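You operate a simulated robot arm through the tools that you are given. There is no shell and no other tool.

The job below is to be done with a simulated robot arm. You get a single attempt, and the scene is never put back.

JOB
Roll the steel cart to the yellow mark, brake it and lift the mix card's tub on top.
Fine: It is the yellow-lid tub on the lower deck with the card's filling. Leave the others there. Set down upright: what you pick out.

Only the result counts: the job must be done as asked and must still hold three seconds after the hand-in. Knocking over, shifting, dropping, spilling or breaking anything else fails it. A push-on lid holds only when it is set on centred and level and pressed home; a screw cap is set on level and turned clockwise until tight.

ROBOT AND FRAMES
A 6-joint arm with a fingered hand on a trunk, on a base that drives. Base frame: it is fixed to the floor where the robot stands at the start and does not move with it; the origin is under the middle of the robot, x ahead of it, y to its left, z up. Lengths are in m, angles in degrees, forces in N, time in s.
With the tool pointing down near the work surface it reaches from about 0.1 to 0.62 m from the robot's upright axis, wherever it stands. Its first joint turns from -115.0 to 115.0 degrees. Places, roughly: brake lever of the steel cart [0.4, -0.5, 0.6]; mix card [1.25, 0, 1]; steel cart [0.9, -0.5, 0.2]; top of the steel cart [0.9, -0.5, 0.8]. Payload 4 kg.
Tool frame: the origin (TCP) lies between the finger pads and is the grasp point; the fingertips stand 0.026 m ahead of it; z points along the fingers, y is the line along which they close. Largest opening 0.156 m; the body of the gripper starts 0.073 m behind the TCP. The gripper is a hand of 4 fingers: y runs from the thumb to the fingers, the wrist lies at [0, 0, -0.239] in the tool frame, and closing takes about 1.5 s.
Orientation is told as [roll, pitch, yaw] about the base's x, y, z axes, in that order, counted from this pose: with the fingers straight down and closing along the base's y, the tool's x points along the base's -x, its y along +y and its z along -z.

CONTROLS
- The arm moves only by the tool arm_command. Its argument "deltas" is a list of rows, each an object of numbers (a shift or turn left out is 0, a gripper value left out holds the last): "gripper": the finger opening in m, from 0 to 0.156; "tx", "ty", "tz": the shift along the tool's x, y, z in units of 500 mm (1.0 is 500 mm); "rx", "ry", "rz": the turn, a rotation vector about the tool's x, y, z in units of 60 degrees (1.0 is 60 degrees). In form: [{"gripper": .., "tx": .., "ty": .., "tz": .., "rx": .., "ry": .., "rz": ..}, ...]. A call has 1 to 20 rows; each row is the pose to reach, as a shift and turn from the pose commanded when the call began, along the tool's axes at that moment. A call with a number of a shift or a turn outside -1 to 1 is refused whole. Each row takes 0.2 s and may step no farther than 0.05 m and 8.6 degrees from the row before; otherwise, or with a gripper value out of range, the whole call is refused. Where a pose cannot be reached the arm comes as near as it can. A force on the tool above 40 N (or 10 N above the force at the start of the call, whichever is more), or a blocked arm, ends the call early, and 0.2 s more pass. The fingers move at their own pace (about 0.072 m/s each) and stop on an object; they squeeze with about 25 N. The grip force told is the motor's: it shows also when the fingers shut on nothing. Time passes only in rows, and 0.2 s behind the last, so rows that repeat a pose let the fingers close. The reply holds the time, the measured pose of the TCP, the force on the tool along the base axes, the opening and the grip force, in the units named above and with some noise, with the torque about the TCP (base axes, N m) and any sound that the robot's microphone picked up.
- Cameras (640 x 400 px; columns grow to the right, rows downward): "scene" is now at [-0.0945, 0.2429, 1.3763]; the picture's right is [-0.92, -0.40, -0.01], its down [-0.25, 0.58, -0.78] and it looks along [0.32, -0.71, -0.63] (base axes); focal length 278 px, centre (320, 200). "wrist" rides on the gripper at [0.058, -0.058, -0.091] in the tool frame; the picture's right is [0.71, 0.71, 0.00], its down [-0.53, 0.53, -0.67] and it looks along [-0.47, 0.47, 0.74] (tool axes); focal length 265 px, centre (320, 200). There is no depth. A picture from a camera that has moved, and an enlarged one, comes with that camera's place and axes in the base frame and with its lens. The place of the scene camera against the robot may be out by one fixed shift of up to 0.018 m in any direction.
- grab_frame(camera): a new picture of that camera. No time passes.
- lift_body(by): slides the trunk up (or, below 0, down) by that many m; the arm and the scene camera ride with it, the base frame stays. It gives what a move gives, with no picture.
- steer(legs): drives the robot by 1 to 6 legs, each [ahead, left, turn to the left] in m, m and degrees, along the robot's own axes; the way and the turn of a leg run together, so that a leg with both is an arc; at most 1.5 m and 180 degrees a leg. The arm and the cameras ride along, it lands a little off, and it stops where it bumps. It gives what a move gives.
- hand_shape(shape): the hand has 4 fingers and takes this shape, open, in about a second: jaw (thumb against the fingers, like two jaws); tri (thumb and two fingers); tip (a fingertip pinch); poke (one finger out to press); point (the index stretched); flat (the hand flat); cup (the hand cupped); fist (a fist). The gripper value then closes the fingers along that shape, each until it touches; the sizes above hold for jaw. It gives what a move gives, with no picture.
- turn_head(pan, tilt): turns the head with the scene camera to pan (to the left, within 155 degrees either way) and tilt (down, from -29 to 69), counted from straight ahead of the robot. It gives what a move gives.
- close_up(camera, box): a new picture of the part [left, top, right, bottom] of that camera's present view, enlarged. No time passes.
- job_done(): hands the job in; it is judged then, once.

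Places have to be worked out from the pictures, the camera data and where the tool is seen. Open the gripper and draw the arm clear of the work before you hand the job in, unless the task says otherwise.

The tools are called after ">>>" as name(argument=value, ...) on one line, values as JSON. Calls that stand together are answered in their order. arm_command: Moves the arm, as the interface text tells. Its arguments: {"type":"object","properties":{"deltas":{"type":"array","items":{"type":"object","properties":{"gripper":{"type":"number"},"tx":{"type":"number"},"ty":{"type":"number"},"tz":{"type":"number"},"rx":{"type":"number"},"ry":{"type":"number"},"rz":{"type":"number"}}}}},"required":["deltas"]} The other tools are called the same way: lift_body (by) slides the trunk up or down; hand_shape (shape) gives the hand a shape; steer (legs) drives the base; turn_head (pan, tilt) turns the head that bears the scene camera; grab_frame (camera) takes a picture; close_up (camera, box) takes an enlarged picture of a part of a camera's view; job_done () hands the job in.

At the start:

```text
time: 0.0
tool_pos: [0.1362, -0.2325, 0.8056]
orientation: [-4.9, -4.0, -2.4]
contact_force: [2.6, -0.7, 1.7]
wrist_torque: [0.11, 0.36, 0.0]
gripper_width: 0.156
grip_force: 0.1
shape: jaw
trunk travel left (down, up): [-0.475, 0.515]
robot x, y, heading: [0.0053, 0.0203, -0.3]
head pan, tilt: [-66.5, 45.5]
```

scene: 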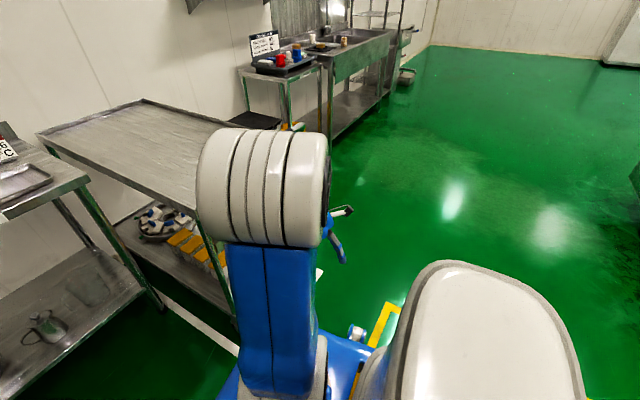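
wrist: 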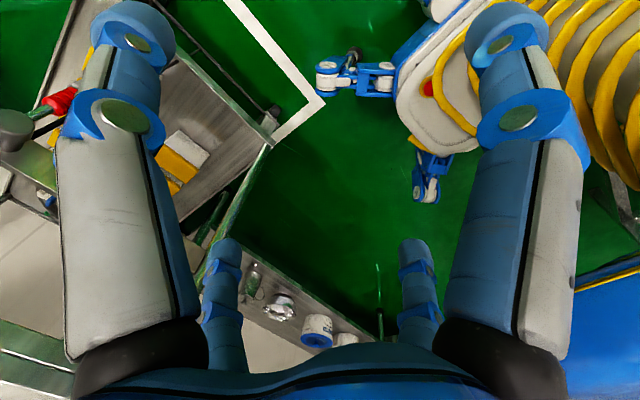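

The scene picture shows the steel cart to the robot's right, with tubs on its lower deck. I'll look around first, starting with the mix card straight ahead.

>>> turn_head(pan=0, tilt=25)

>>> grab_frame(camera="scene")

```text
time: 1.4
tool_pos: [0.2116, -0.3824, 0.7397]
orientation: [3.0, 4.1, -4.0]
contact_force: [1.7, 2.9, 10.1]
wrist_torque: [-0.51, 0.02, 0.01]
gripper_width: 0.1558
grip_force: 0.1
shape: jaw
trunk travel left (down, up): [-0.475, 0.515]
robot x, y, heading: [0.039, 0.0174, 8.4]
head pan, tilt: [0.0, 25.0]
```

```text
taken
camera scene: at [0.1114, 0.0334, 1.4364], right [0.14, -0.98, -0.11], down [-0.46, 0.04, -0.89], along [0.88, 0.17, -0.44], focal length 278 px, centre (320, 200)
```

scene: 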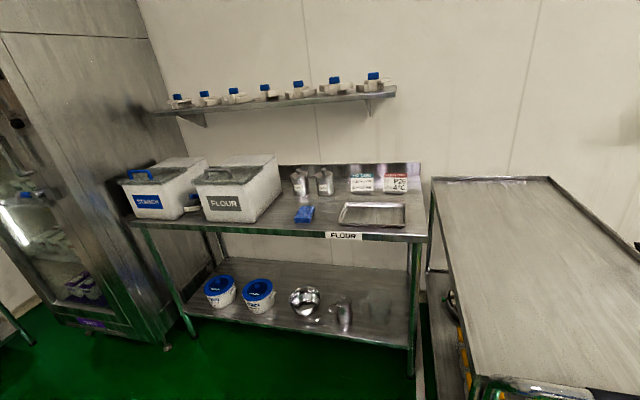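

The robot's own pose and the tool moved while the head turned, and the camera is rolled. I'll check the wrist picture and close-ups before moving further.

>>> grab_frame(camera="wrist")

>>> close_up(camera="scene", box=[330, 150, 430, 212])

```text
taken
camera wrist: at [0.1562, -0.4414, 0.8314], right [-0.65, 0.75, 0.09], down [0.61, 0.45, 0.66], along [0.45, 0.48, -0.75], focal length 265 px, centre (320, 200)
```

wrist: 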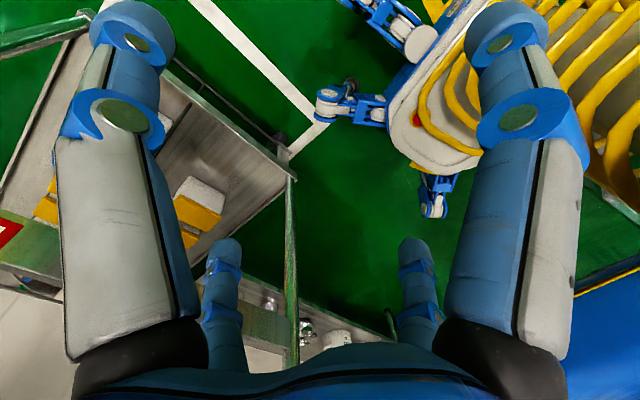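

```text
6.40 times, centred on (380, 181) of scene
camera zoom: at [0.1114, 0.0334, 1.4364], right [0.14, -0.98, -0.11], down [-0.46, 0.04, -0.89], along [0.88, 0.17, -0.44], focal length 1782 px, centre (-64, 322)
```

zoom: 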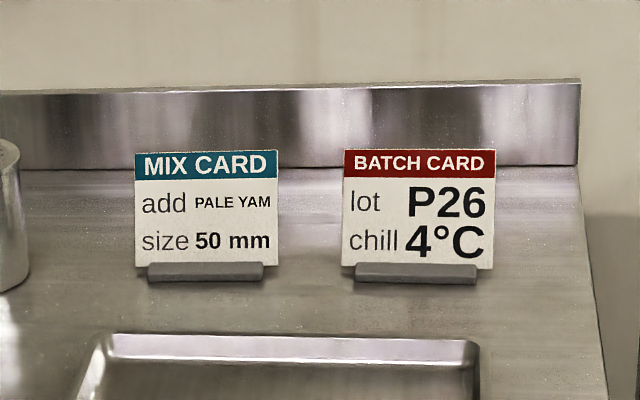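

The card reads PALE YAM, 50 mm. Next a small hold with the arm, to see whether the robot has settled, and a view toward the cart.

>>> arm_command(deltas=[{"tx": 0}, {"tx": 0}, {"tx": 0}])

>>> turn_head(pan=-45, tilt=45)

>>> grab_frame(camera="scene")

```text
time: 1.7
tool_pos: [0.0905, -0.1956, 0.7852]
orientation: [-7.7, -4.8, -23.5]
contact_force: [9.1, 2.4, -0.7]
wrist_torque: [-0.2, 0.92, -0.07]
gripper_width: 0.1562
grip_force: 0.1
shape: jaw
trunk travel left (down, up): [-0.475, 0.515]
robot x, y, heading: [0.0611, 0.0639, -7.3]
head pan, tilt: [0.0, 25.0]
stopped in row 1: the arm was blocked; the commanded pose is now the measured one
```

```text
time: 2.8
tool_pos: [0.0568, -0.209, 0.7935]
orientation: [-7.1, -7.0, -9.0]
contact_force: [0.0, 4.0, 1.8]
wrist_torque: [-0.37, 0.08, 0.02]
gripper_width: 0.1562
grip_force: 0.2
shape: jaw
trunk travel left (down, up): [-0.475, 0.515]
robot x, y, heading: [0.0351, 0.0239, 2.2]
head pan, tilt: [-45.0, 45.0]
```

```text
taken
camera scene: at [-0.1365, 0.193, 1.373], right [-0.68, -0.73, -0.05], down [-0.43, 0.45, -0.78], along [0.6, -0.51, -0.62], focal length 278 px, centre (320, 200)
```

scene: 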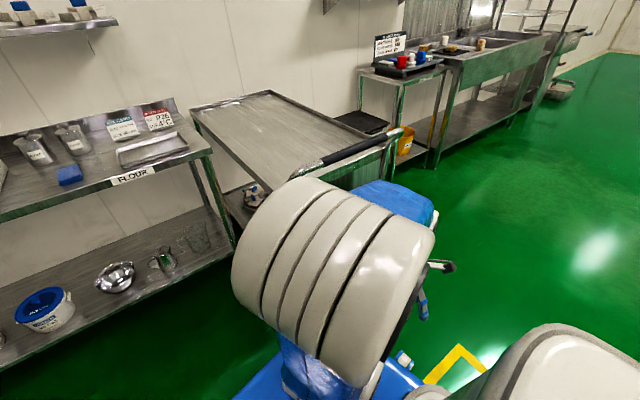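

The readings show the robot's base wobbling from call to call. I'll let time pass with held poses and watch whether it settles.

>>> arm_command(deltas=[{"tx": 0}, {"tx": 0}, {"tx": 0}, {"tx": 0}, {"tx": 0}, {"tx": 0}, {"tx": 0}, {"tx": 0}, {"tx": 0}, {"tx": 0}])

>>> grab_frame(camera="scene")

>>> grab_frame(camera="wrist")

```text
time: 3.1
tool_pos: [0.2772, -0.2764, 0.7211]
orientation: [-3.1, 9.5, 1.4]
contact_force: [10.8, 2.0, -14.3]
wrist_torque: [-0.17, 1.16, -0.05]
gripper_width: 0.1559
grip_force: 0.1
shape: jaw
trunk travel left (down, up): [-0.475, 0.515]
robot x, y, heading: [0.0523, 0.0757, 9.6]
head pan, tilt: [-45.0, 45.0]
stopped in row 1: the arm was blocked; the commanded pose is now the measured one
```

```text
taken
camera scene: at [0.1279, 0.1271, 1.3669], right [-0.58, -0.81, 0.01], down [-0.63, 0.44, -0.64], along [0.52, -0.38, -0.76], focal length 278 px, centre (320, 200)
```

scene: 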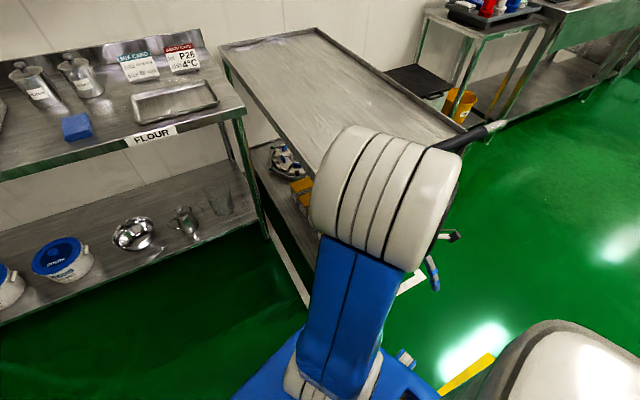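

```text
taken
camera wrist: at [0.2364, -0.3304, 0.8233], right [-0.72, 0.69, 0.08], down [0.61, 0.58, 0.54], along [0.33, 0.44, -0.84], focal length 265 px, centre (320, 200)
```

wrist: 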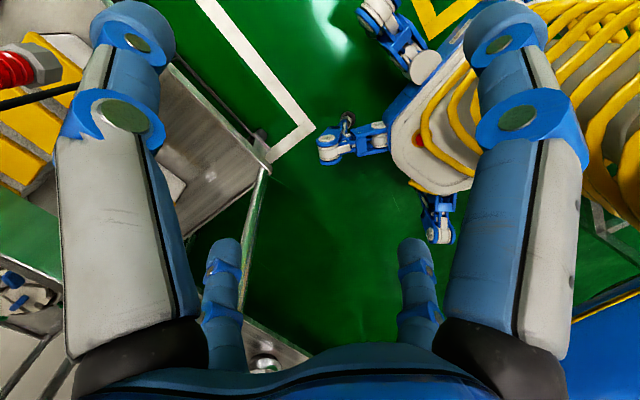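

The robot appears to be rocking on its casters. I'll let about a second pass with the hand keeping its shape and look at the readings again.

>>> hand_shape(shape="jaw")

>>> hand_shape(shape="jaw")

>>> hand_shape(shape="jaw")

```text
time: 4.0
tool_pos: [0.1571, -0.2695, 0.7534]
orientation: [-5.6, 2.5, 3.5]
contact_force: [-1.0, -3.3, -0.9]
wrist_torque: [0.29, -0.11, 0.03]
gripper_width: 0.1562
grip_force: 0.1
shape: jaw
trunk travel left (down, up): [-0.475, 0.515]
robot x, y, heading: [0.0656, 0.0458, 3.8]
head pan, tilt: [-45.0, 45.0]
```

```text
time: 5.0
tool_pos: [0.1026, -0.2982, 0.7602]
orientation: [2.4, -3.1, -1.1]
contact_force: [-3.4, -3.4, 3.9]
wrist_torque: [0.26, -0.02, -0.09]
gripper_width: 0.1559
grip_force: 0.1
shape: jaw
trunk travel left (down, up): [-0.475, 0.515]
robot x, y, heading: [0.0412, 0.0591, 15.7]
head pan, tilt: [-45.0, 45.0]
```

```text
time: 5.8
tool_pos: [0.2783, -0.3035, 0.7298]
orientation: [-0.2, 5.0, 2.2]
contact_force: [-4.8, 4.6, -0.4]
wrist_torque: [-0.33, -0.49, 0.03]
gripper_width: 0.156
grip_force: 0.0
shape: jaw
trunk travel left (down, up): [-0.475, 0.515]
robot x, y, heading: [0.0741, 0.0163, 14.1]
head pan, tilt: [-45.0, 45.0]
```

The base is still swaying after several seconds. I'll tilt the head down to see what the base and arm are touching.

>>> turn_head(pan=-60, tilt=69)

>>> grab_frame(camera="scene")

>>> turn_head(pan=40, tilt=69)

>>> grab_frame(camera="scene")

```text
time: 6.7
tool_pos: [0.2132, -0.3548, 0.735]
orientation: [0.1, 7.3, -0.1]
contact_force: [1.9, 1.1, 5.1]
wrist_torque: [-0.26, 0.08, 0.08]
gripper_width: 0.1559
grip_force: 0.0
shape: jaw
trunk travel left (down, up): [-0.475, 0.515]
robot x, y, heading: [0.061, 0.0489, 5.2]
head pan, tilt: [-60.0, 68.8]
```

```text
taken
camera scene: at [0.0156, -0.0106, 1.3661], right [-0.82, -0.57, -0.07], down [-0.53, 0.81, -0.26], along [0.2, -0.18, -0.96], focal length 278 px, centre (320, 200)
```

scene: 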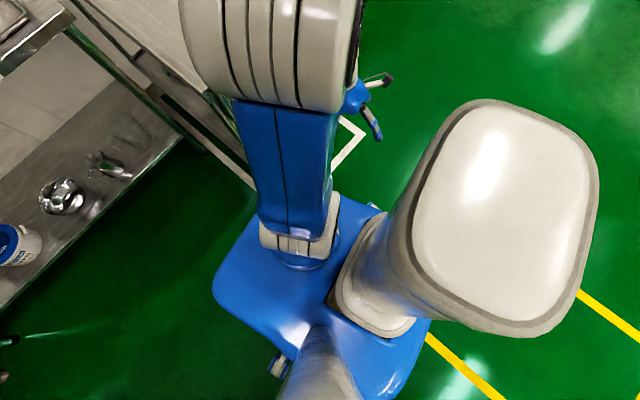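

```text
time: 8.5
tool_pos: [0.2432, -0.3132, 0.7161]
orientation: [-0.8, 3.6, 1.4]
contact_force: [1.6, -6.4, -8.7]
wrist_torque: [0.63, 0.23, -0.06]
gripper_width: 0.1561
grip_force: 0.0
shape: jaw
trunk travel left (down, up): [-0.475, 0.515]
robot x, y, heading: [0.0428, 0.0661, 7.2]
head pan, tilt: [40.0, 68.8]
```

```text
taken
camera scene: at [0.0403, 0.2025, 1.3449], right [0.74, -0.67, -0.06], down [-0.64, -0.67, -0.37], along [0.21, 0.31, -0.93], focal length 278 px, centre (320, 200)
```

scene: 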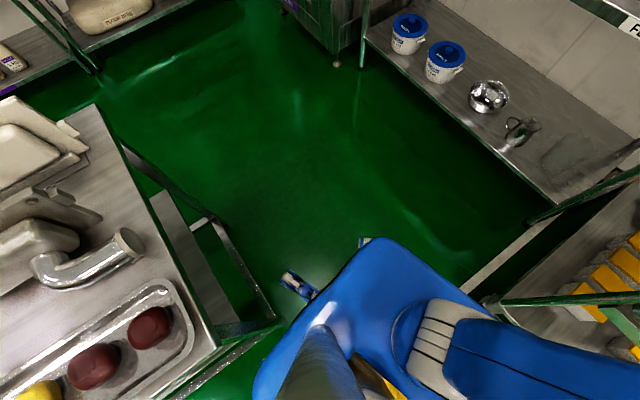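

The picture shows the white outline under the cart from about x=0.34, and a yellow outline whose front corner is near (-0.1,-0.6). The base rocks but isn't visibly caught on anything, so I'll look behind before driving clear.

>>> turn_head(pan=-150, tilt=45)

>>> grab_frame(camera="scene")

>>> turn_head(pan=-105, tilt=50)

>>> grab_frame(camera="scene")

>>> turn_head(pan=140, tilt=45)

>>> grab_frame(camera="scene")

```text
time: 11.3
tool_pos: [0.2214, -0.1617, 0.7665]
orientation: [-7.6, 0.6, -5.4]
contact_force: [3.4, 2.3, 1.4]
wrist_torque: [-0.25, 0.35, -0.04]
gripper_width: 0.1559
grip_force: 0.1
shape: jaw
trunk travel left (down, up): [-0.475, 0.515]
robot x, y, heading: [0.0769, 0.0658, 7.0]
head pan, tilt: [-150.0, 45.0]
```

```text
taken
camera scene: at [0.0268, 0.2296, 1.3831], right [-0.6, 0.8, 0.01], down [0.51, 0.39, -0.77], along [-0.62, -0.46, -0.64], focal length 278 px, centre (320, 200)
```

scene: 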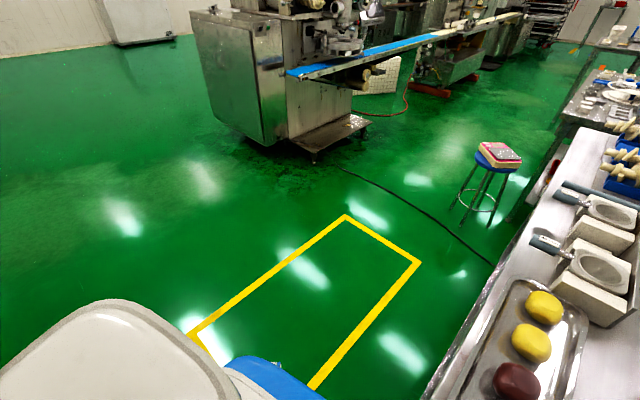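

```text
time: 12.4
tool_pos: [0.1767, -0.245, 0.7832]
orientation: [-12.5, 2.3, 4.0]
contact_force: [-5.1, -1.4, 0.6]
wrist_torque: [0.23, -0.44, 0.06]
gripper_width: 0.1558
grip_force: 0.1
shape: jaw
trunk travel left (down, up): [-0.475, 0.515]
robot x, y, heading: [0.0773, 0.0196, -3.4]
head pan, tilt: [-105.0, 50.0]
```

```text
taken
camera scene: at [-0.0676, 0.1117, 1.3623], right [-0.95, 0.32, -0.05], down [0.28, 0.73, -0.63], along [-0.17, -0.61, -0.78], focal length 278 px, centre (320, 200)
```

scene: 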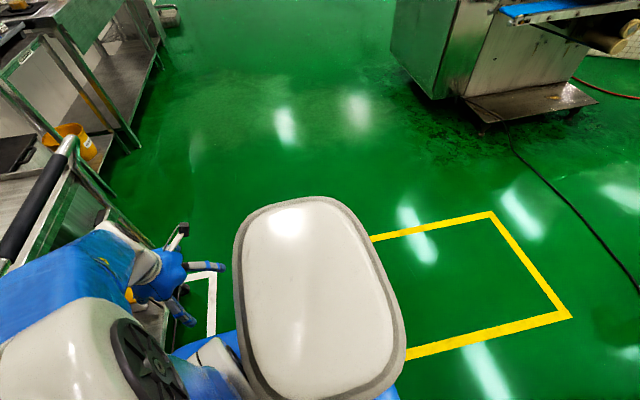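

```text
time: 15.9
tool_pos: [0.2294, -0.1844, 0.7971]
orientation: [-11.8, 2.1, 1.9]
contact_force: [-3.5, 5.2, 2.3]
wrist_torque: [-0.37, -0.45, 0.13]
gripper_width: 0.1559
grip_force: 0.0
shape: jaw
trunk travel left (down, up): [-0.475, 0.515]
robot x, y, heading: [-0.0318, -0.0661, 42.4]
head pan, tilt: [140.0, 45.0]
```

```text
taken
camera scene: at [-0.2499, 0.1687, 1.3743], right [-0.03, 0.99, -0.11], down [0.7, -0.06, -0.71], along [-0.72, -0.1, -0.69], focal length 278 px, centre (320, 200)
```

scene: 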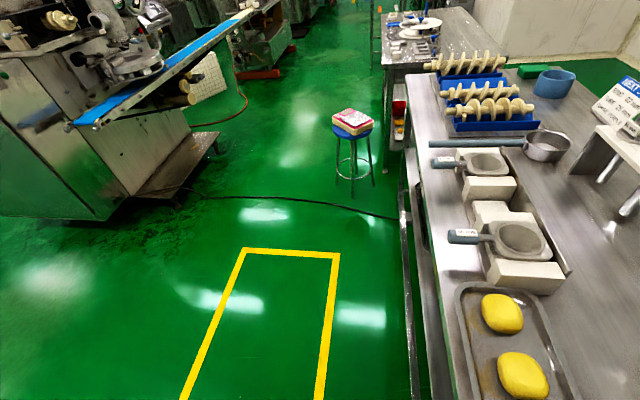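

The base has now turned to a heading of 42° with the tool hardly moving, so the base isn't holding its place. I'll drive it back to heading 0 and see whether the drive holds it.

>>> steer(legs=[[-0.05, 0.0, -40]])

>>> turn_head(pan=-60, tilt=50)

>>> grab_frame(camera="scene")

```text
time: 16.6
tool_pos: [0.184, -0.1602, 0.7976]
orientation: [-11.4, 0.9, -5.1]
contact_force: [-1.6, -1.9, 2.3]
wrist_torque: [0.32, -0.2, 0.1]
gripper_width: 0.156
grip_force: 0.0
shape: jaw
trunk travel left (down, up): [-0.475, 0.515]
robot x, y, heading: [-0.0483, -0.029, 37.3]
head pan, tilt: [140.0, 45.0]
stopped in leg 1: the robot was blocked; the commanded pose is now the measured one
```

```text
time: 19.5
tool_pos: [0.0917, -0.2974, 0.7777]
orientation: [-0.5, -3.5, -4.1]
contact_force: [-1.1, -1.5, 0.7]
wrist_torque: [0.04, 0.02, -0.07]
gripper_width: 0.1559
grip_force: 0.0
shape: jaw
trunk travel left (down, up): [-0.475, 0.515]
robot x, y, heading: [-0.0326, -0.0153, 42.4]
head pan, tilt: [-60.0, 50.0]
```

```text
taken
camera scene: at [-0.2248, -0.0536, 1.3771], right [-0.3, -0.95, -0.1], down [-0.67, 0.28, -0.69], along [0.68, -0.14, -0.72], focal length 278 px, centre (320, 200)
```

scene: 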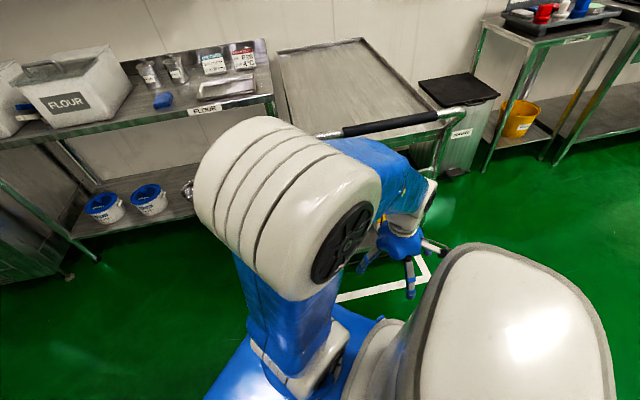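

The turn was stopped as blocked, though the hand looks clear of the cart's handle in the picture. I'll try a short straight drive backward, into the open yellow area, to free the base.

>>> steer(legs=[[-0.15, 0.0, 0]])

>>> grab_frame(camera="scene")

>>> grab_frame(camera="wrist")

```text
time: 20.4
tool_pos: [0.182, -0.1288, 0.8895]
orientation: [-32.0, -14.9, -13.5]
contact_force: [21.0, 5.2, 0.7]
wrist_torque: [-0.42, 1.67, -0.98]
gripper_width: 0.156
grip_force: 0.1
shape: jaw
trunk travel left (down, up): [-0.475, 0.515]
robot x, y, heading: [-0.0044, -0.0407, 34.9]
head pan, tilt: [-60.0, 50.0]
stopped in leg 1: the robot was blocked; the commanded pose is now the measured one
```

```text
taken
camera scene: at [-0.0124, 0.4002, 1.3403], right [-0.41, -0.87, 0.26], down [-0.73, 0.14, -0.67], along [0.55, -0.47, -0.69], focal length 278 px, centre (320, 200)
```

scene: 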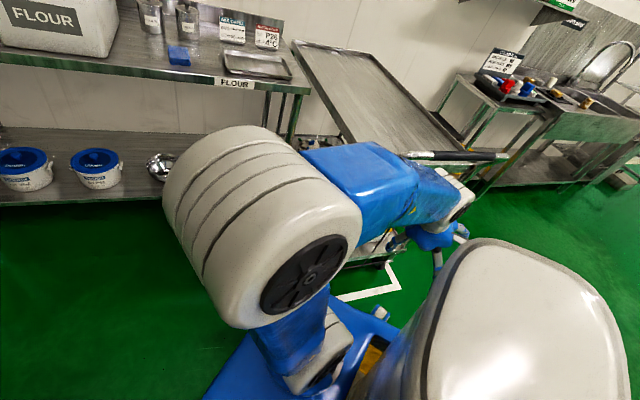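

```text
taken
camera wrist: at [0.099, -0.111, 0.9807], right [-0.43, 0.72, -0.54], down [0.61, 0.68, 0.41], along [0.67, -0.15, -0.73], focal length 265 px, centre (320, 200)
```

wrist: 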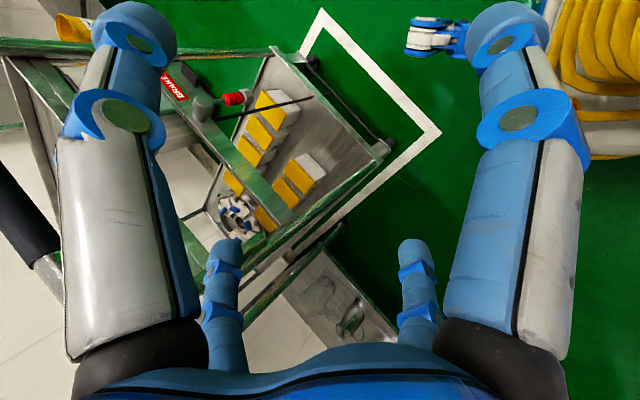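

The robot leaned about 15° during that drive, so it's top-heavy or rocking badly. I'll lower the trunk a little to bring its weight down, where the hand still has free floor below it.

>>> lift_body(by=-0.08)

>>> grab_frame(camera="scene")

```text
time: 20.8
tool_pos: [0.1278, -0.3648, 0.8584]
orientation: [-24.5, -21.1, -7.4]
contact_force: [-18.1, 2.2, -1.4]
wrist_torque: [-0.15, -1.4, 0.43]
gripper_width: 0.156
grip_force: 0.0
shape: jaw
trunk travel left (down, up): [-0.476, 0.514]
robot x, y, heading: [0.0565, -0.0313, 47.1]
head pan, tilt: [-60.0, 50.0]
stopped: the arm was blocked; the commanded pose is now the measured one
```

```text
taken
camera scene: at [-0.233, 0.0698, 1.3476], right [-0.21, -0.98, 0.0], down [-0.64, 0.14, -0.76], along [0.74, -0.16, -0.65], focal length 278 px, centre (320, 200)
```

scene: 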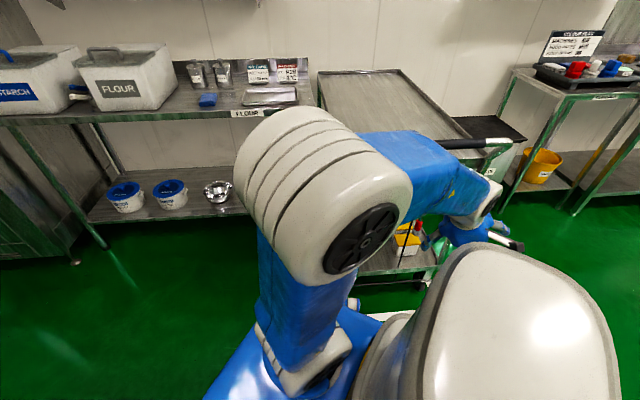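

Everything gets cut short because the arm can't follow while the base rocks. I'll simply let time pass without any motion and watch the readings decay.

>>> hand_shape(shape="jaw")

>>> hand_shape(shape="jaw")

>>> hand_shape(shape="jaw")

>>> hand_shape(shape="jaw")

>>> hand_shape(shape="jaw")

>>> hand_shape(shape="jaw")

```text
time: 21.7
tool_pos: [0.2791, -0.2759, 0.8583]
orientation: [-26.4, -9.8, -8.0]
contact_force: [-1.1, -1.2, -1.1]
wrist_torque: [0.12, -0.07, 0.08]
gripper_width: 0.156
grip_force: 0.0
shape: jaw
trunk travel left (down, up): [-0.476, 0.514]
robot x, y, heading: [0.0468, -0.0412, 45.4]
head pan, tilt: [-60.0, 50.0]
```

```text
time: 22.6
tool_pos: [0.1516, -0.3097, 0.8264]
orientation: [-24.5, -15.1, -4.2]
contact_force: [-4.1, 2.7, -4.3]
wrist_torque: [-0.42, -0.5, 0.11]
gripper_width: 0.156
grip_force: 0.0
shape: jaw
trunk travel left (down, up): [-0.476, 0.514]
robot x, y, heading: [0.0275, -0.0531, 38.7]
head pan, tilt: [-60.0, 50.0]
```

```text
time: 23.5
tool_pos: [0.1028, -0.372, 0.8474]
orientation: [-20.1, -17.9, -4.8]
contact_force: [2.4, -0.3, 0.1]
wrist_torque: [0.02, 0.11, -0.01]
gripper_width: 0.156
grip_force: 0.1
shape: jaw
trunk travel left (down, up): [-0.476, 0.514]
robot x, y, heading: [0.011, -0.0576, 38.7]
head pan, tilt: [-60.0, 50.0]
```

```text
time: 24.4
tool_pos: [0.1839, -0.3603, 0.845]
orientation: [-19.0, -18.0, -8.8]
contact_force: [0.3, -2.7, 8.4]
wrist_torque: [0.36, 0.28, 0.03]
gripper_width: 0.1558
grip_force: 0.1
shape: jaw
trunk travel left (down, up): [-0.476, 0.514]
robot x, y, heading: [0.019, -0.0421, 38.8]
head pan, tilt: [-60.0, 50.0]
```

```text
time: 25.3
tool_pos: [0.3136, -0.1744, 0.8648]
orientation: [-28.6, -14.7, -9.9]
contact_force: [-3.2, -2.5, -16.2]
wrist_torque: [-0.52, -0.49, 0.2]
gripper_width: 0.156
grip_force: 0.1
shape: jaw
trunk travel left (down, up): [-0.476, 0.514]
robot x, y, heading: [0.0922, -0.0417, 29.9]
head pan, tilt: [-60.0, 50.0]
```

```text
time: 26.2
tool_pos: [0.2024, -0.4364, 0.8661]
orientation: [-37.0, -29.1, 5.7]
contact_force: [5.5, -3.2, 16.1]
wrist_torque: [0.78, 1.01, -0.15]
gripper_width: 0.1561
grip_force: 0.1
shape: jaw
trunk travel left (down, up): [-0.476, 0.514]
robot x, y, heading: [0.064, -0.038, 46.7]
head pan, tilt: [-60.0, 50.0]
```

The swinging isn't decaying and the tool tilt is now about 37°. I'll check both cameras to see what the robot is touching.

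>>> grab_frame(camera="scene")

>>> grab_frame(camera="wrist")

```text
taken
camera scene: at [-0.1832, -0.1293, 1.3857], right [-0.24, -0.96, -0.13], down [-0.66, 0.26, -0.71], along [0.71, -0.08, -0.7], focal length 278 px, centre (320, 200)
```

scene: 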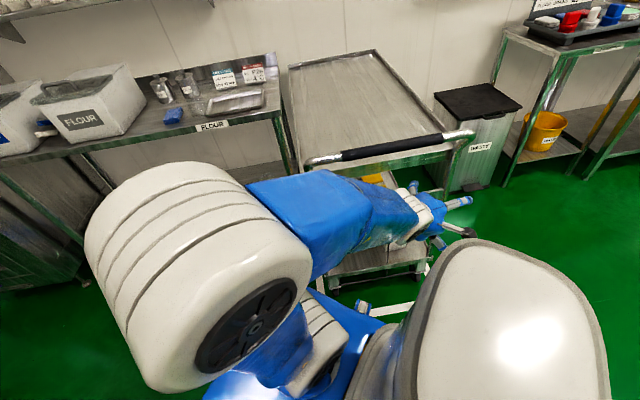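

```text
taken
camera wrist: at [0.0985, -0.4384, 0.9318], right [-0.46, 0.52, -0.72], down [0.27, 0.85, 0.45], along [0.84, 0.01, -0.54], focal length 265 px, centre (320, 200)
```

wrist: 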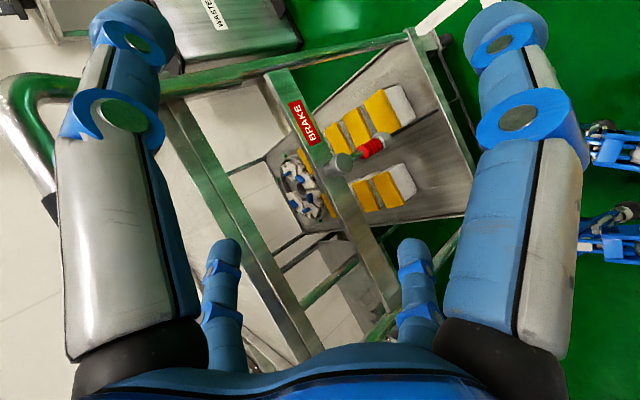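

The hand hangs just short of the cart's handle and brake lever. I'll try a single small arm step back away from the cart to see whether the arm answers at all.

>>> arm_command(deltas=[{"tz": -0.06}, {"tz": -0.1}])

>>> arm_command(deltas=[{"tz": -0.06}, {"tz": -0.1}])

```text
time: 26.5
tool_pos: [0.1311, -0.2468, 0.9022]
orientation: [-34.3, -16.9, 17.9]
contact_force: [-0.1, -7.1, 2.7]
wrist_torque: [0.59, 0.11, 0.18]
gripper_width: 0.1562
grip_force: 0.0
shape: jaw
out of reach, approached as far as the arm can: row 1
trunk travel left (down, up): [-0.476, 0.514]
robot x, y, heading: [0.0149, -0.0406, 48.7]
head pan, tilt: [-60.0, 50.0]
stopped in row 1: the arm was blocked; the commanded pose is now the measured one
```

```text
time: 26.8
tool_pos: [0.3907, -0.1987, 0.8435]
orientation: [-35.7, -4.2, 19.6]
contact_force: [-5.4, 0.5, -14.5]
wrist_torque: [-0.43, -0.12, 0.21]
gripper_width: 0.1555
grip_force: 0.1
shape: jaw
out of reach, approached as far as the arm can: row 1
trunk travel left (down, up): [-0.476, 0.514]
robot x, y, heading: [0.0064, -0.0186, 53.4]
head pan, tilt: [-60.0, 50.0]
stopped in row 1: the arm was blocked; the commanded pose is now the measured one
```

The arm reports out of reach: the base has turned left about 50°, so the first joint sits near its limit. I'll turn the base back to the right in small pieces.

>>> steer(legs=[[0, 0, -15]])

>>> steer(legs=[[0, 0, -15]])

>>> steer(legs=[[0, 0, -15]])

```text
time: 27.5
tool_pos: [0.3927, -0.2016, 0.8257]
orientation: [-23.6, -2.7, 19.0]
contact_force: [1.5, 184.9, -25.5]
wrist_torque: [-18.48, 0.35, 2.93]
gripper_width: 0.1556
grip_force: 0.1
shape: jaw
trunk travel left (down, up): [-0.476, 0.514]
robot x, y, heading: [0.0006, -0.0189, 67.2]
head pan, tilt: [-60.0, 50.0]
stopped in leg 1: the force on the tool passed its limit at 362 N (the readings are from after the stop); the commanded pose is now the measured one
```

```text
time: 28.2
tool_pos: [0.4373, -0.1228, 0.7071]
orientation: [-20.9, 22.9, 18.0]
contact_force: [-68.0, 10.4, 12.3]
wrist_torque: [0.13, -5.15, -1.15]
gripper_width: 0.156
grip_force: 0.1
shape: jaw
trunk travel left (down, up): [-0.476, 0.514]
robot x, y, heading: [0.0886, 0.0393, 79.8]
head pan, tilt: [-60.0, 50.0]
stopped in leg 1: the robot was blocked; the commanded pose is now the measured one
```

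```text
time: 29.3
tool_pos: [0.5526, -0.1354, 0.6884]
orientation: [-18.2, -2.9, 40.0]
contact_force: [11.7, 19.5, -243.3]
wrist_torque: [17.27, -8.83, -0.19]
gripper_width: 0.1558
grip_force: 0.1
shape: jaw
trunk travel left (down, up): [-0.476, 0.514]
robot x, y, heading: [0.0667, -0.0421, 104.7]
head pan, tilt: [-60.0, 50.0]
stopped in leg 1: the robot was blocked; the commanded pose is now the measured one
```

That struck the cart hard (362 N at the hand), and the base turned left though I asked for right. I must stop and look at what happened.

>>> turn_head(pan=-130, tilt=45)

>>> grab_frame(camera="scene")

>>> grab_frame(camera="wrist")

```text
time: 30.7
tool_pos: [0.565, -0.1093, 0.7117]
orientation: [-22.7, 1.2, 40.5]
contact_force: [10.8, 13.7, 5.0]
wrist_torque: [-1.06, 1.09, -0.42]
gripper_width: 0.1559
grip_force: 0.1
shape: jaw
trunk travel left (down, up): [-0.476, 0.514]
robot x, y, heading: [0.0508, -0.0529, 115.9]
head pan, tilt: [-130.0, 45.0]
```

```text
taken
camera scene: at [0.2065, -0.2502, 1.3907], right [-0.25, -0.97, -0.02], down [-0.78, 0.21, -0.59], along [0.58, -0.14, -0.8], focal length 278 px, centre (320, 200)
```

scene: 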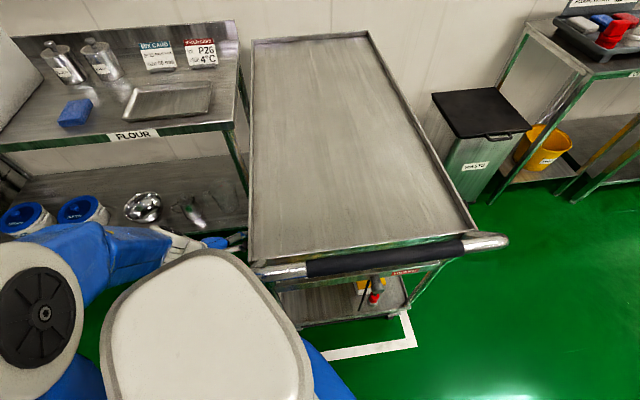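

```text
taken
camera wrist: at [0.534, -0.1602, 0.8203], right [-0.97, 0.03, -0.26], down [-0.08, 0.91, 0.4], along [0.25, 0.41, -0.88], focal length 265 px, centre (320, 200)
```

wrist: 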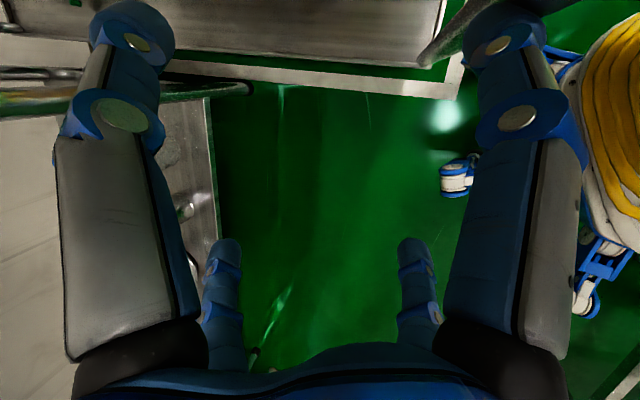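

The cart still seems to be in its white outline. The hand is now beside it near the FLOUR table, so I'll check the table and lower deck for damage.

>>> close_up(camera="scene", box=[0, 150, 250, 306])

>>> close_up(camera="scene", box=[240, 220, 440, 345])

>>> close_up(camera="wrist", box=[0, 0, 320, 200])

```text
2.56 times, centred on (125, 228) of scene
camera zoom: at [0.2065, -0.2502, 1.3907], right [-0.25, -0.97, -0.02], down [-0.78, 0.21, -0.59], along [0.58, -0.14, -0.8], focal length 713 px, centre (819, 128)
```

zoom: 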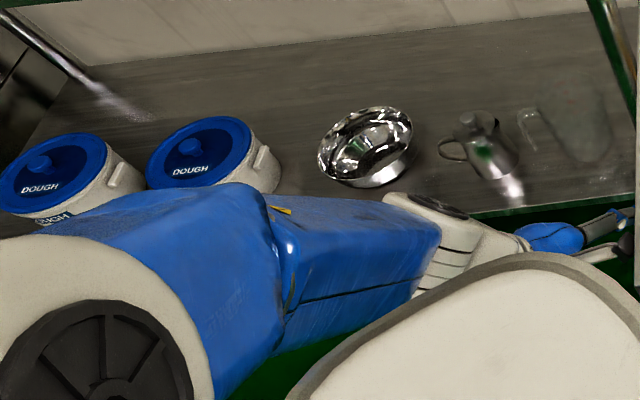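

```text
3.20 times, centred on (340, 282) of scene
camera zoom: at [0.2065, -0.2502, 1.3907], right [-0.25, -0.97, -0.02], down [-0.78, 0.21, -0.59], along [0.58, -0.14, -0.8], focal length 891 px, centre (256, -64)
```

zoom: 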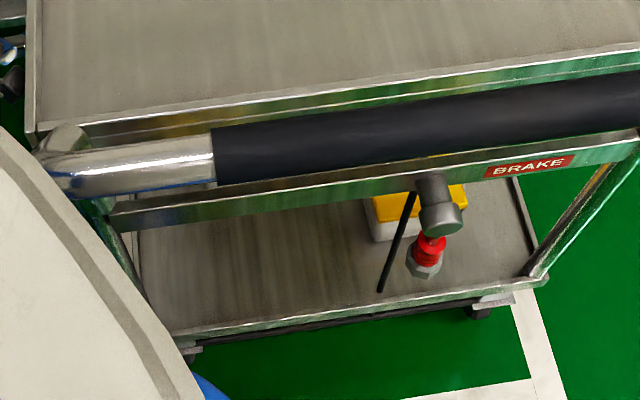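

```text
2.00 times, centred on (160, 100) of wrist
camera zoom: at [0.534, -0.1602, 0.8203], right [-0.97, 0.03, -0.26], down [-0.08, 0.91, 0.4], along [0.25, 0.41, -0.88], focal length 531 px, centre (640, 400)
```

zoom: 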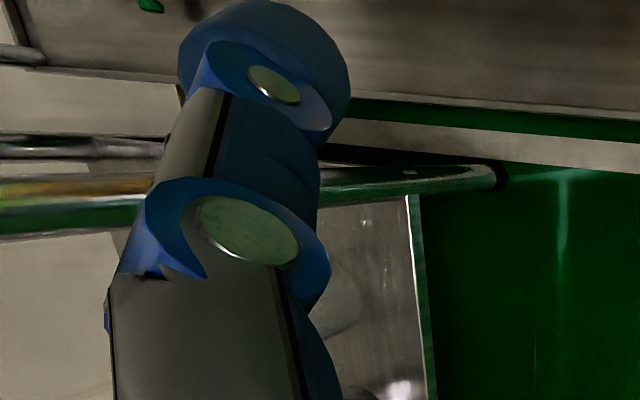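

Nothing appears knocked over so far. I'll let one second pass without commands to see whether the base keeps turning by itself.

>>> hand_shape(shape="jaw")

>>> hand_shape(shape="jaw")

>>> hand_shape(shape="jaw")

```text
time: 31.6
tool_pos: [0.522, -0.0428, 0.7312]
orientation: [-27.5, 3.2, 41.0]
contact_force: [3.6, 0.2, 2.4]
wrist_torque: [0.12, 0.31, -0.13]
gripper_width: 0.156
grip_force: 0.1
shape: jaw
trunk travel left (down, up): [-0.476, 0.514]
robot x, y, heading: [0.0716, -0.0279, 111.4]
head pan, tilt: [-130.0, 45.0]
```

```text
time: 32.5
tool_pos: [0.579, 0.0618, 0.6939]
orientation: [-34.5, 14.9, 35.8]
contact_force: [-9.5, 7.7, -2.6]
wrist_torque: [-0.65, -0.77, 0.48]
gripper_width: 0.1561
grip_force: 0.1
shape: jaw
trunk travel left (down, up): [-0.476, 0.514]
robot x, y, heading: [0.032, 0.034, 114.2]
head pan, tilt: [-130.0, 45.0]
```

```text
time: 33.4
tool_pos: [0.3483, 0.0084, 0.7993]
orientation: [-33.5, 0.1, 33.5]
contact_force: [-5.5, 0.3, 0.6]
wrist_torque: [0.04, -0.5, 0.19]
gripper_width: 0.156
grip_force: 0.1
shape: jaw
trunk travel left (down, up): [-0.476, 0.514]
robot x, y, heading: [0.0378, 0.0037, 121.7]
head pan, tilt: [-130.0, 45.0]
```

The base now sways around a heading of about 115° and the hand is free of the cart. I'll test the drive with a small left turn, which carries the hand away from the cart.

>>> steer(legs=[[0, 0, 10]])

>>> hand_shape(shape="jaw")

```text
time: 34.1
tool_pos: [0.6344, 0.0249, 0.6883]
orientation: [-26.3, 5.2, 42.8]
contact_force: [1.2, 0.9, -0.6]
wrist_torque: [-0.01, 0.14, -0.02]
gripper_width: 0.1561
grip_force: 0.1
shape: jaw
trunk travel left (down, up): [-0.476, 0.514]
robot x, y, heading: [0.0374, -0.0076, 121.5]
head pan, tilt: [-130.0, 45.0]
stopped in leg 1: the robot was blocked; the commanded pose is now the measured one
```

```text
time: 35.0
tool_pos: [0.5265, 0.1211, 0.6789]
orientation: [-32.3, 2.2, 40.5]
contact_force: [3.9, 0.1, 8.3]
wrist_torque: [0.2, 0.5, -0.14]
gripper_width: 0.156
grip_force: 0.0
shape: jaw
trunk travel left (down, up): [-0.476, 0.514]
robot x, y, heading: [0.0137, 0.032, 124.6]
head pan, tilt: [-130.0, 45.0]
```

Blocked again after about half a second. I'll try a sideways drive to the robot's left, which in the room is toward the open yellow area, and see whether it makes any way.

>>> steer(legs=[[0, 0.3, 0]])

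>>> steer(legs=[[0, 0.3, 0]])

>>> grab_frame(camera="scene")

```text
time: 35.7
tool_pos: [0.49, -0.029, 0.6971]
orientation: [-39.3, 12.2, 45.0]
contact_force: [5.7, 1.5, -7.3]
wrist_torque: [-0.51, 0.27, -0.38]
gripper_width: 0.1559
grip_force: 0.1
shape: jaw
trunk travel left (down, up): [-0.476, 0.514]
robot x, y, heading: [0.0345, -0.0368, 126.6]
head pan, tilt: [-130.0, 45.0]
stopped in leg 1: the robot was blocked; the commanded pose is now the measured one
```

```text
time: 36.5
tool_pos: [0.605, 0.1381, 0.6989]
orientation: [-42.3, 9.3, 43.7]
contact_force: [3.5, -3.4, 5.2]
wrist_torque: [0.56, 0.48, -0.08]
gripper_width: 0.156
grip_force: 0.1
shape: jaw
trunk travel left (down, up): [-0.476, 0.514]
robot x, y, heading: [0.0808, 0.0144, 136.6]
head pan, tilt: [-130.0, 45.0]
stopped in leg 1: the robot was blocked; the commanded pose is now the measured one
```

```text
taken
camera scene: at [0.3396, 0.0289, 1.3908], right [0.12, -0.99, 0.08], down [-0.82, -0.14, -0.56], along [0.56, 0.0, -0.83], focal length 278 px, centre (320, 200)
```

scene: 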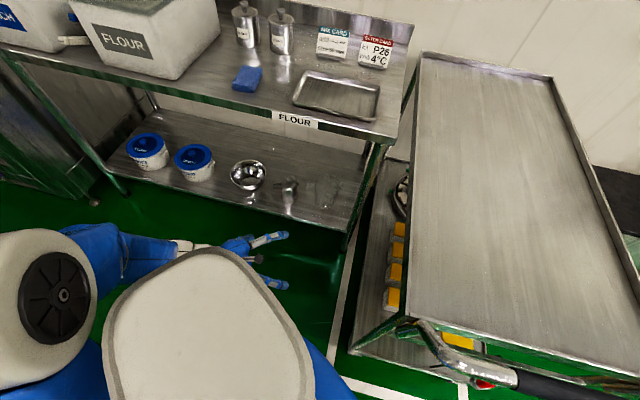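

The base pivots about the same spot and makes no way, with everything on the tables still standing. I'll try lowering the trunk again to lower the robot's weight, since the hand now has open floor below it.

>>> lift_body(by=-0.3)

>>> lift_body(by=-0.3)

>>> lift_body(by=-0.3)

>>> lift_body(by=-0.3)

```text
time: 36.8
tool_pos: [0.5815, -0.0344, 0.7409]
orientation: [-38.9, 2.9, 47.0]
contact_force: [6.3, -9.6, 9.4]
wrist_torque: [0.87, 0.84, -0.02]
gripper_width: 0.1563
grip_force: 0.1
shape: jaw
trunk travel left (down, up): [-0.474, 0.516]
robot x, y, heading: [0.0034, -0.0996, 134.2]
head pan, tilt: [-130.0, 45.0]
stopped: the arm was blocked; the commanded pose is now the measured one
```

```text
time: 37.1
tool_pos: [0.2625, 0.0897, 0.8807]
orientation: [-60.3, -12.1, 60.9]
contact_force: [-1.1, -0.3, 0.7]
wrist_torque: [-0.02, 0.11, 0.01]
gripper_width: 0.156
grip_force: 0.1
shape: jaw
trunk travel left (down, up): [-0.473, 0.517]
robot x, y, heading: [0.0124, -0.1358, 148.1]
head pan, tilt: [-130.0, 45.0]
stopped: the arm was blocked; the commanded pose is now the measured one
```

```text
time: 37.5
tool_pos: [0.3514, 0.0456, 0.8193]
orientation: [-51.4, -8.7, 51.8]
contact_force: [-1.0, -1.3, 3.2]
wrist_torque: [0.18, 0.03, 0.1]
gripper_width: 0.1561
grip_force: 0.0
shape: jaw
trunk travel left (down, up): [-0.472, 0.518]
robot x, y, heading: [0.0077, -0.1552, 141.5]
head pan, tilt: [-130.0, 45.0]
stopped: the arm was blocked; the commanded pose is now the measured one
```

```text
time: 37.8
tool_pos: [0.6037, 0.0774, 0.6014]
orientation: [-31.7, 0.8, 54.8]
contact_force: [3.3, -8.4, -14.6]
wrist_torque: [0.15, -0.35, 0.23]
gripper_width: 0.156
grip_force: 0.0
shape: jaw
trunk travel left (down, up): [-0.47, 0.52]
robot x, y, heading: [0.0367, -0.122, 144.4]
head pan, tilt: [-130.0, 45.0]
stopped: the arm was blocked; the commanded pose is now the measured one
```

The trunk creeps only 1–2 mm per call before it is stopped. I'll try a drive leg of practically zero length, to see whether the base controller can hold itself still and let the swaying die out.

>>> steer(legs=[[0.0, 0.01, 0]])

>>> steer(legs=[[0.0, 0.0, 0]])

>>> lift_body(by=0.01)

>>> lift_body(by=-0.005)

```text
time: 38.6
tool_pos: [0.2659, 0.2248, 0.7708]
orientation: [-64.9, 0.9, 53.7]
contact_force: [4.7, 6.8, -5.2]
wrist_torque: [-0.52, 0.0, -0.6]
gripper_width: 0.156
grip_force: 0.0
shape: jaw
trunk travel left (down, up): [-0.47, 0.52]
robot x, y, heading: [-0.0537, -0.0871, 155.9]
head pan, tilt: [-130.0, 45.0]
stopped in leg 1: the robot was blocked; the commanded pose is now the measured one
```

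```text
time: 39.3
tool_pos: [0.4784, 0.3127, 0.7092]
orientation: [-49.1, -10.9, 75.6]
contact_force: [0.5, 3.5, -3.0]
wrist_torque: [-0.24, -0.1, -0.26]
gripper_width: 0.156
grip_force: 0.0
shape: jaw
trunk travel left (down, up): [-0.47, 0.52]
robot x, y, heading: [-0.0054, -0.0726, 168.4]
head pan, tilt: [-130.0, 45.0]
stopped in leg 1: the robot was blocked; the commanded pose is now the measured one
```

```text
time: 39.6
tool_pos: [0.4146, 0.1637, 0.8029]
orientation: [-55.8, -16.0, 65.1]
contact_force: [-0.6, -3.8, -6.3]
wrist_torque: [0.11, -0.52, 0.28]
gripper_width: 0.156
grip_force: 0.0
shape: jaw
trunk travel left (down, up): [-0.47, 0.52]
robot x, y, heading: [-0.0005, -0.0911, 168.4]
head pan, tilt: [-130.0, 45.0]
stopped: the arm was blocked; the commanded pose is now the measured one
```

```text
time: 40.0
tool_pos: [0.2219, 0.3848, 0.7985]
orientation: [-70.9, -9.9, 73.7]
contact_force: [5.0, 2.6, 2.5]
wrist_torque: [0.0, 0.46, -0.18]
gripper_width: 0.1561
grip_force: 0.0
shape: jaw
trunk travel left (down, up): [-0.468, 0.522]
robot x, y, heading: [-0.0036, -0.0577, 172.5]
head pan, tilt: [-130.0, 45.0]
stopped: the arm was blocked; the commanded pose is now the measured one
```

Even a zero-length leg is called blocked, so the base isn't holding itself at all. I'll bring the head to straight ahead and level and let more time pass, in case a balanced posture calms the robot.

>>> turn_head(pan=0, tilt=10)

>>> grab_frame(camera="scene")

>>> hand_shape(shape="jaw")

>>> hand_shape(shape="jaw")

>>> hand_shape(shape="jaw")

>>> hand_shape(shape="jaw")

>>> grab_frame(camera="scene")

```text
time: 42.1
tool_pos: [0.396, 0.1726, 0.8157]
orientation: [-57.1, -17.4, 65.7]
contact_force: [-4.3, 3.0, 9.6]
wrist_torque: [-0.06, 0.41, -0.32]
gripper_width: 0.1561
grip_force: 0.0
shape: jaw
trunk travel left (down, up): [-0.468, 0.522]
robot x, y, heading: [0.0059, -0.0882, 167.4]
head pan, tilt: [0.0, 10.0]
```

```text
taken
camera scene: at [0.0679, -0.4296, 1.4176], right [0.21, 0.97, 0.13], down [0.07, 0.12, -0.99], along [-0.97, 0.22, -0.05], focal length 278 px, centre (320, 200)
```

scene: 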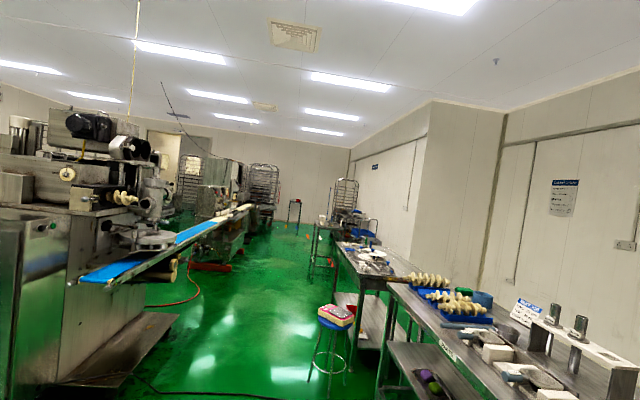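

```text
time: 43.0
tool_pos: [0.221, 0.2549, 0.8241]
orientation: [-67.2, -15.5, 73.1]
contact_force: [2.7, 4.1, -5.1]
wrist_torque: [-0.25, -0.29, -0.34]
gripper_width: 0.1559
grip_force: 0.1
shape: jaw
trunk travel left (down, up): [-0.468, 0.522]
robot x, y, heading: [-0.0023, -0.0729, 162.6]
head pan, tilt: [0.0, 10.0]
```

```text
time: 43.9
tool_pos: [0.2409, 0.192, 0.8451]
orientation: [-67.2, -19.1, 70.2]
contact_force: [4.5, 0.4, 2.6]
wrist_torque: [0.0, 0.45, -0.15]
gripper_width: 0.1559
grip_force: 0.1
shape: jaw
trunk travel left (down, up): [-0.468, 0.522]
robot x, y, heading: [-0.0053, -0.0898, 169.5]
head pan, tilt: [0.0, 10.0]
```

```text
time: 44.8
tool_pos: [0.4403, 0.2677, 0.8333]
orientation: [-53.1, -20.0, 65.7]
contact_force: [-1.2, -1.4, 15.8]
wrist_torque: [0.23, 1.19, 0.05]
gripper_width: 0.1559
grip_force: 0.1
shape: jaw
trunk travel left (down, up): [-0.468, 0.522]
robot x, y, heading: [0.0184, -0.0041, -177.0]
head pan, tilt: [0.0, 10.0]
```

```text
time: 45.7
tool_pos: [0.3758, 0.2339, 0.7507]
orientation: [-58.1, -17.8, 68.7]
contact_force: [-3.2, 6.8, -2.2]
wrist_torque: [-0.39, -0.38, -0.52]
gripper_width: 0.1561
grip_force: 0.1
shape: jaw
trunk travel left (down, up): [-0.468, 0.522]
robot x, y, heading: [0.0235, -0.021, 172.7]
head pan, tilt: [0.0, 10.0]
```

```text
taken
camera scene: at [0.0576, -0.1161, 1.4113], right [0.13, 0.99, -0.03], down [0.11, -0.05, -0.99], along [-0.99, 0.12, -0.12], focal length 278 px, centre (320, 200)
```

scene: 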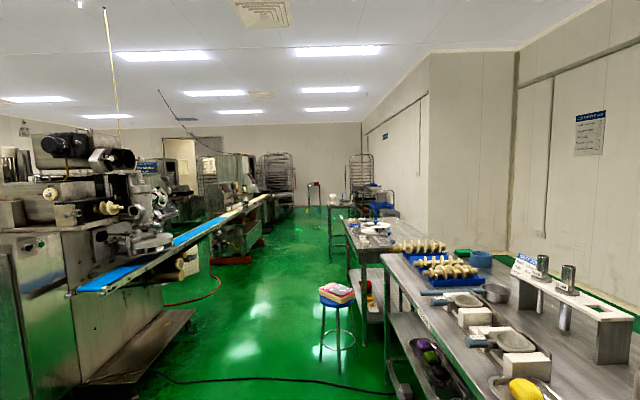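

With no commands the heading stays near 170° while the head swings about 0.3 m. I'll try to ease the arm off its joint limit by repeated small steps anticlockwise around the robot, over open floor.

>>> arm_command(deltas=[{"tx": -0.049, "ty": 0.057, "tz": -0.061}, {"tx": -0.098, "ty": 0.114, "tz": -0.122}, {"tx": -0.147, "ty": 0.171, "tz": -0.183}])

>>> arm_command(deltas=[{"tx": -0.049, "ty": 0.057, "tz": -0.061}, {"tx": -0.098, "ty": 0.114, "tz": -0.122}, {"tx": -0.147, "ty": 0.171, "tz": -0.183}])

>>> arm_command(deltas=[{"tx": -0.049, "ty": 0.057, "tz": -0.061}, {"tx": -0.098, "ty": 0.114, "tz": -0.122}, {"tx": -0.147, "ty": 0.171, "tz": -0.183}])

```text
time: 46.0
tool_pos: [0.3106, 0.1005, 0.8273]
orientation: [-58.2, -19.5, 63.3]
contact_force: [1.3, 4.9, -1.2]
wrist_torque: [-0.32, 0.04, -0.38]
gripper_width: 0.1561
grip_force: 0.1
shape: jaw
trunk travel left (down, up): [-0.468, 0.522]
robot x, y, heading: [-0.008, -0.0755, 174.4]
head pan, tilt: [0.0, 10.0]
stopped in row 1: the arm was blocked; the commanded pose is now the measured one
```

```text
time: 46.4
tool_pos: [0.1434, 0.3426, 0.7463]
orientation: [-75.4, -8.0, 68.9]
contact_force: [31.4, -10.1, -16.8]
wrist_torque: [-0.14, -0.5, 0.45]
gripper_width: 0.1559
grip_force: 0.0
shape: jaw
trunk travel left (down, up): [-0.468, 0.522]
robot x, y, heading: [0.0012, -0.0784, 174.2]
head pan, tilt: [0.0, 10.0]
stopped in row 1: the arm was blocked; the commanded pose is now the measured one
```

```text
time: 46.9
tool_pos: [0.3517, 0.3838, 0.7467]
orientation: [-51.6, -22.6, 64.1]
contact_force: [-4.1, -0.9, 1.5]
wrist_torque: [0.01, -0.13, 0.03]
gripper_width: 0.1558
grip_force: 0.1
shape: jaw
trunk travel left (down, up): [-0.468, 0.522]
robot x, y, heading: [0.0552, -0.0854, 178.3]
head pan, tilt: [0.0, 10.0]
stopped in row 2: the arm was blocked; the commanded pose is now the measured one
```

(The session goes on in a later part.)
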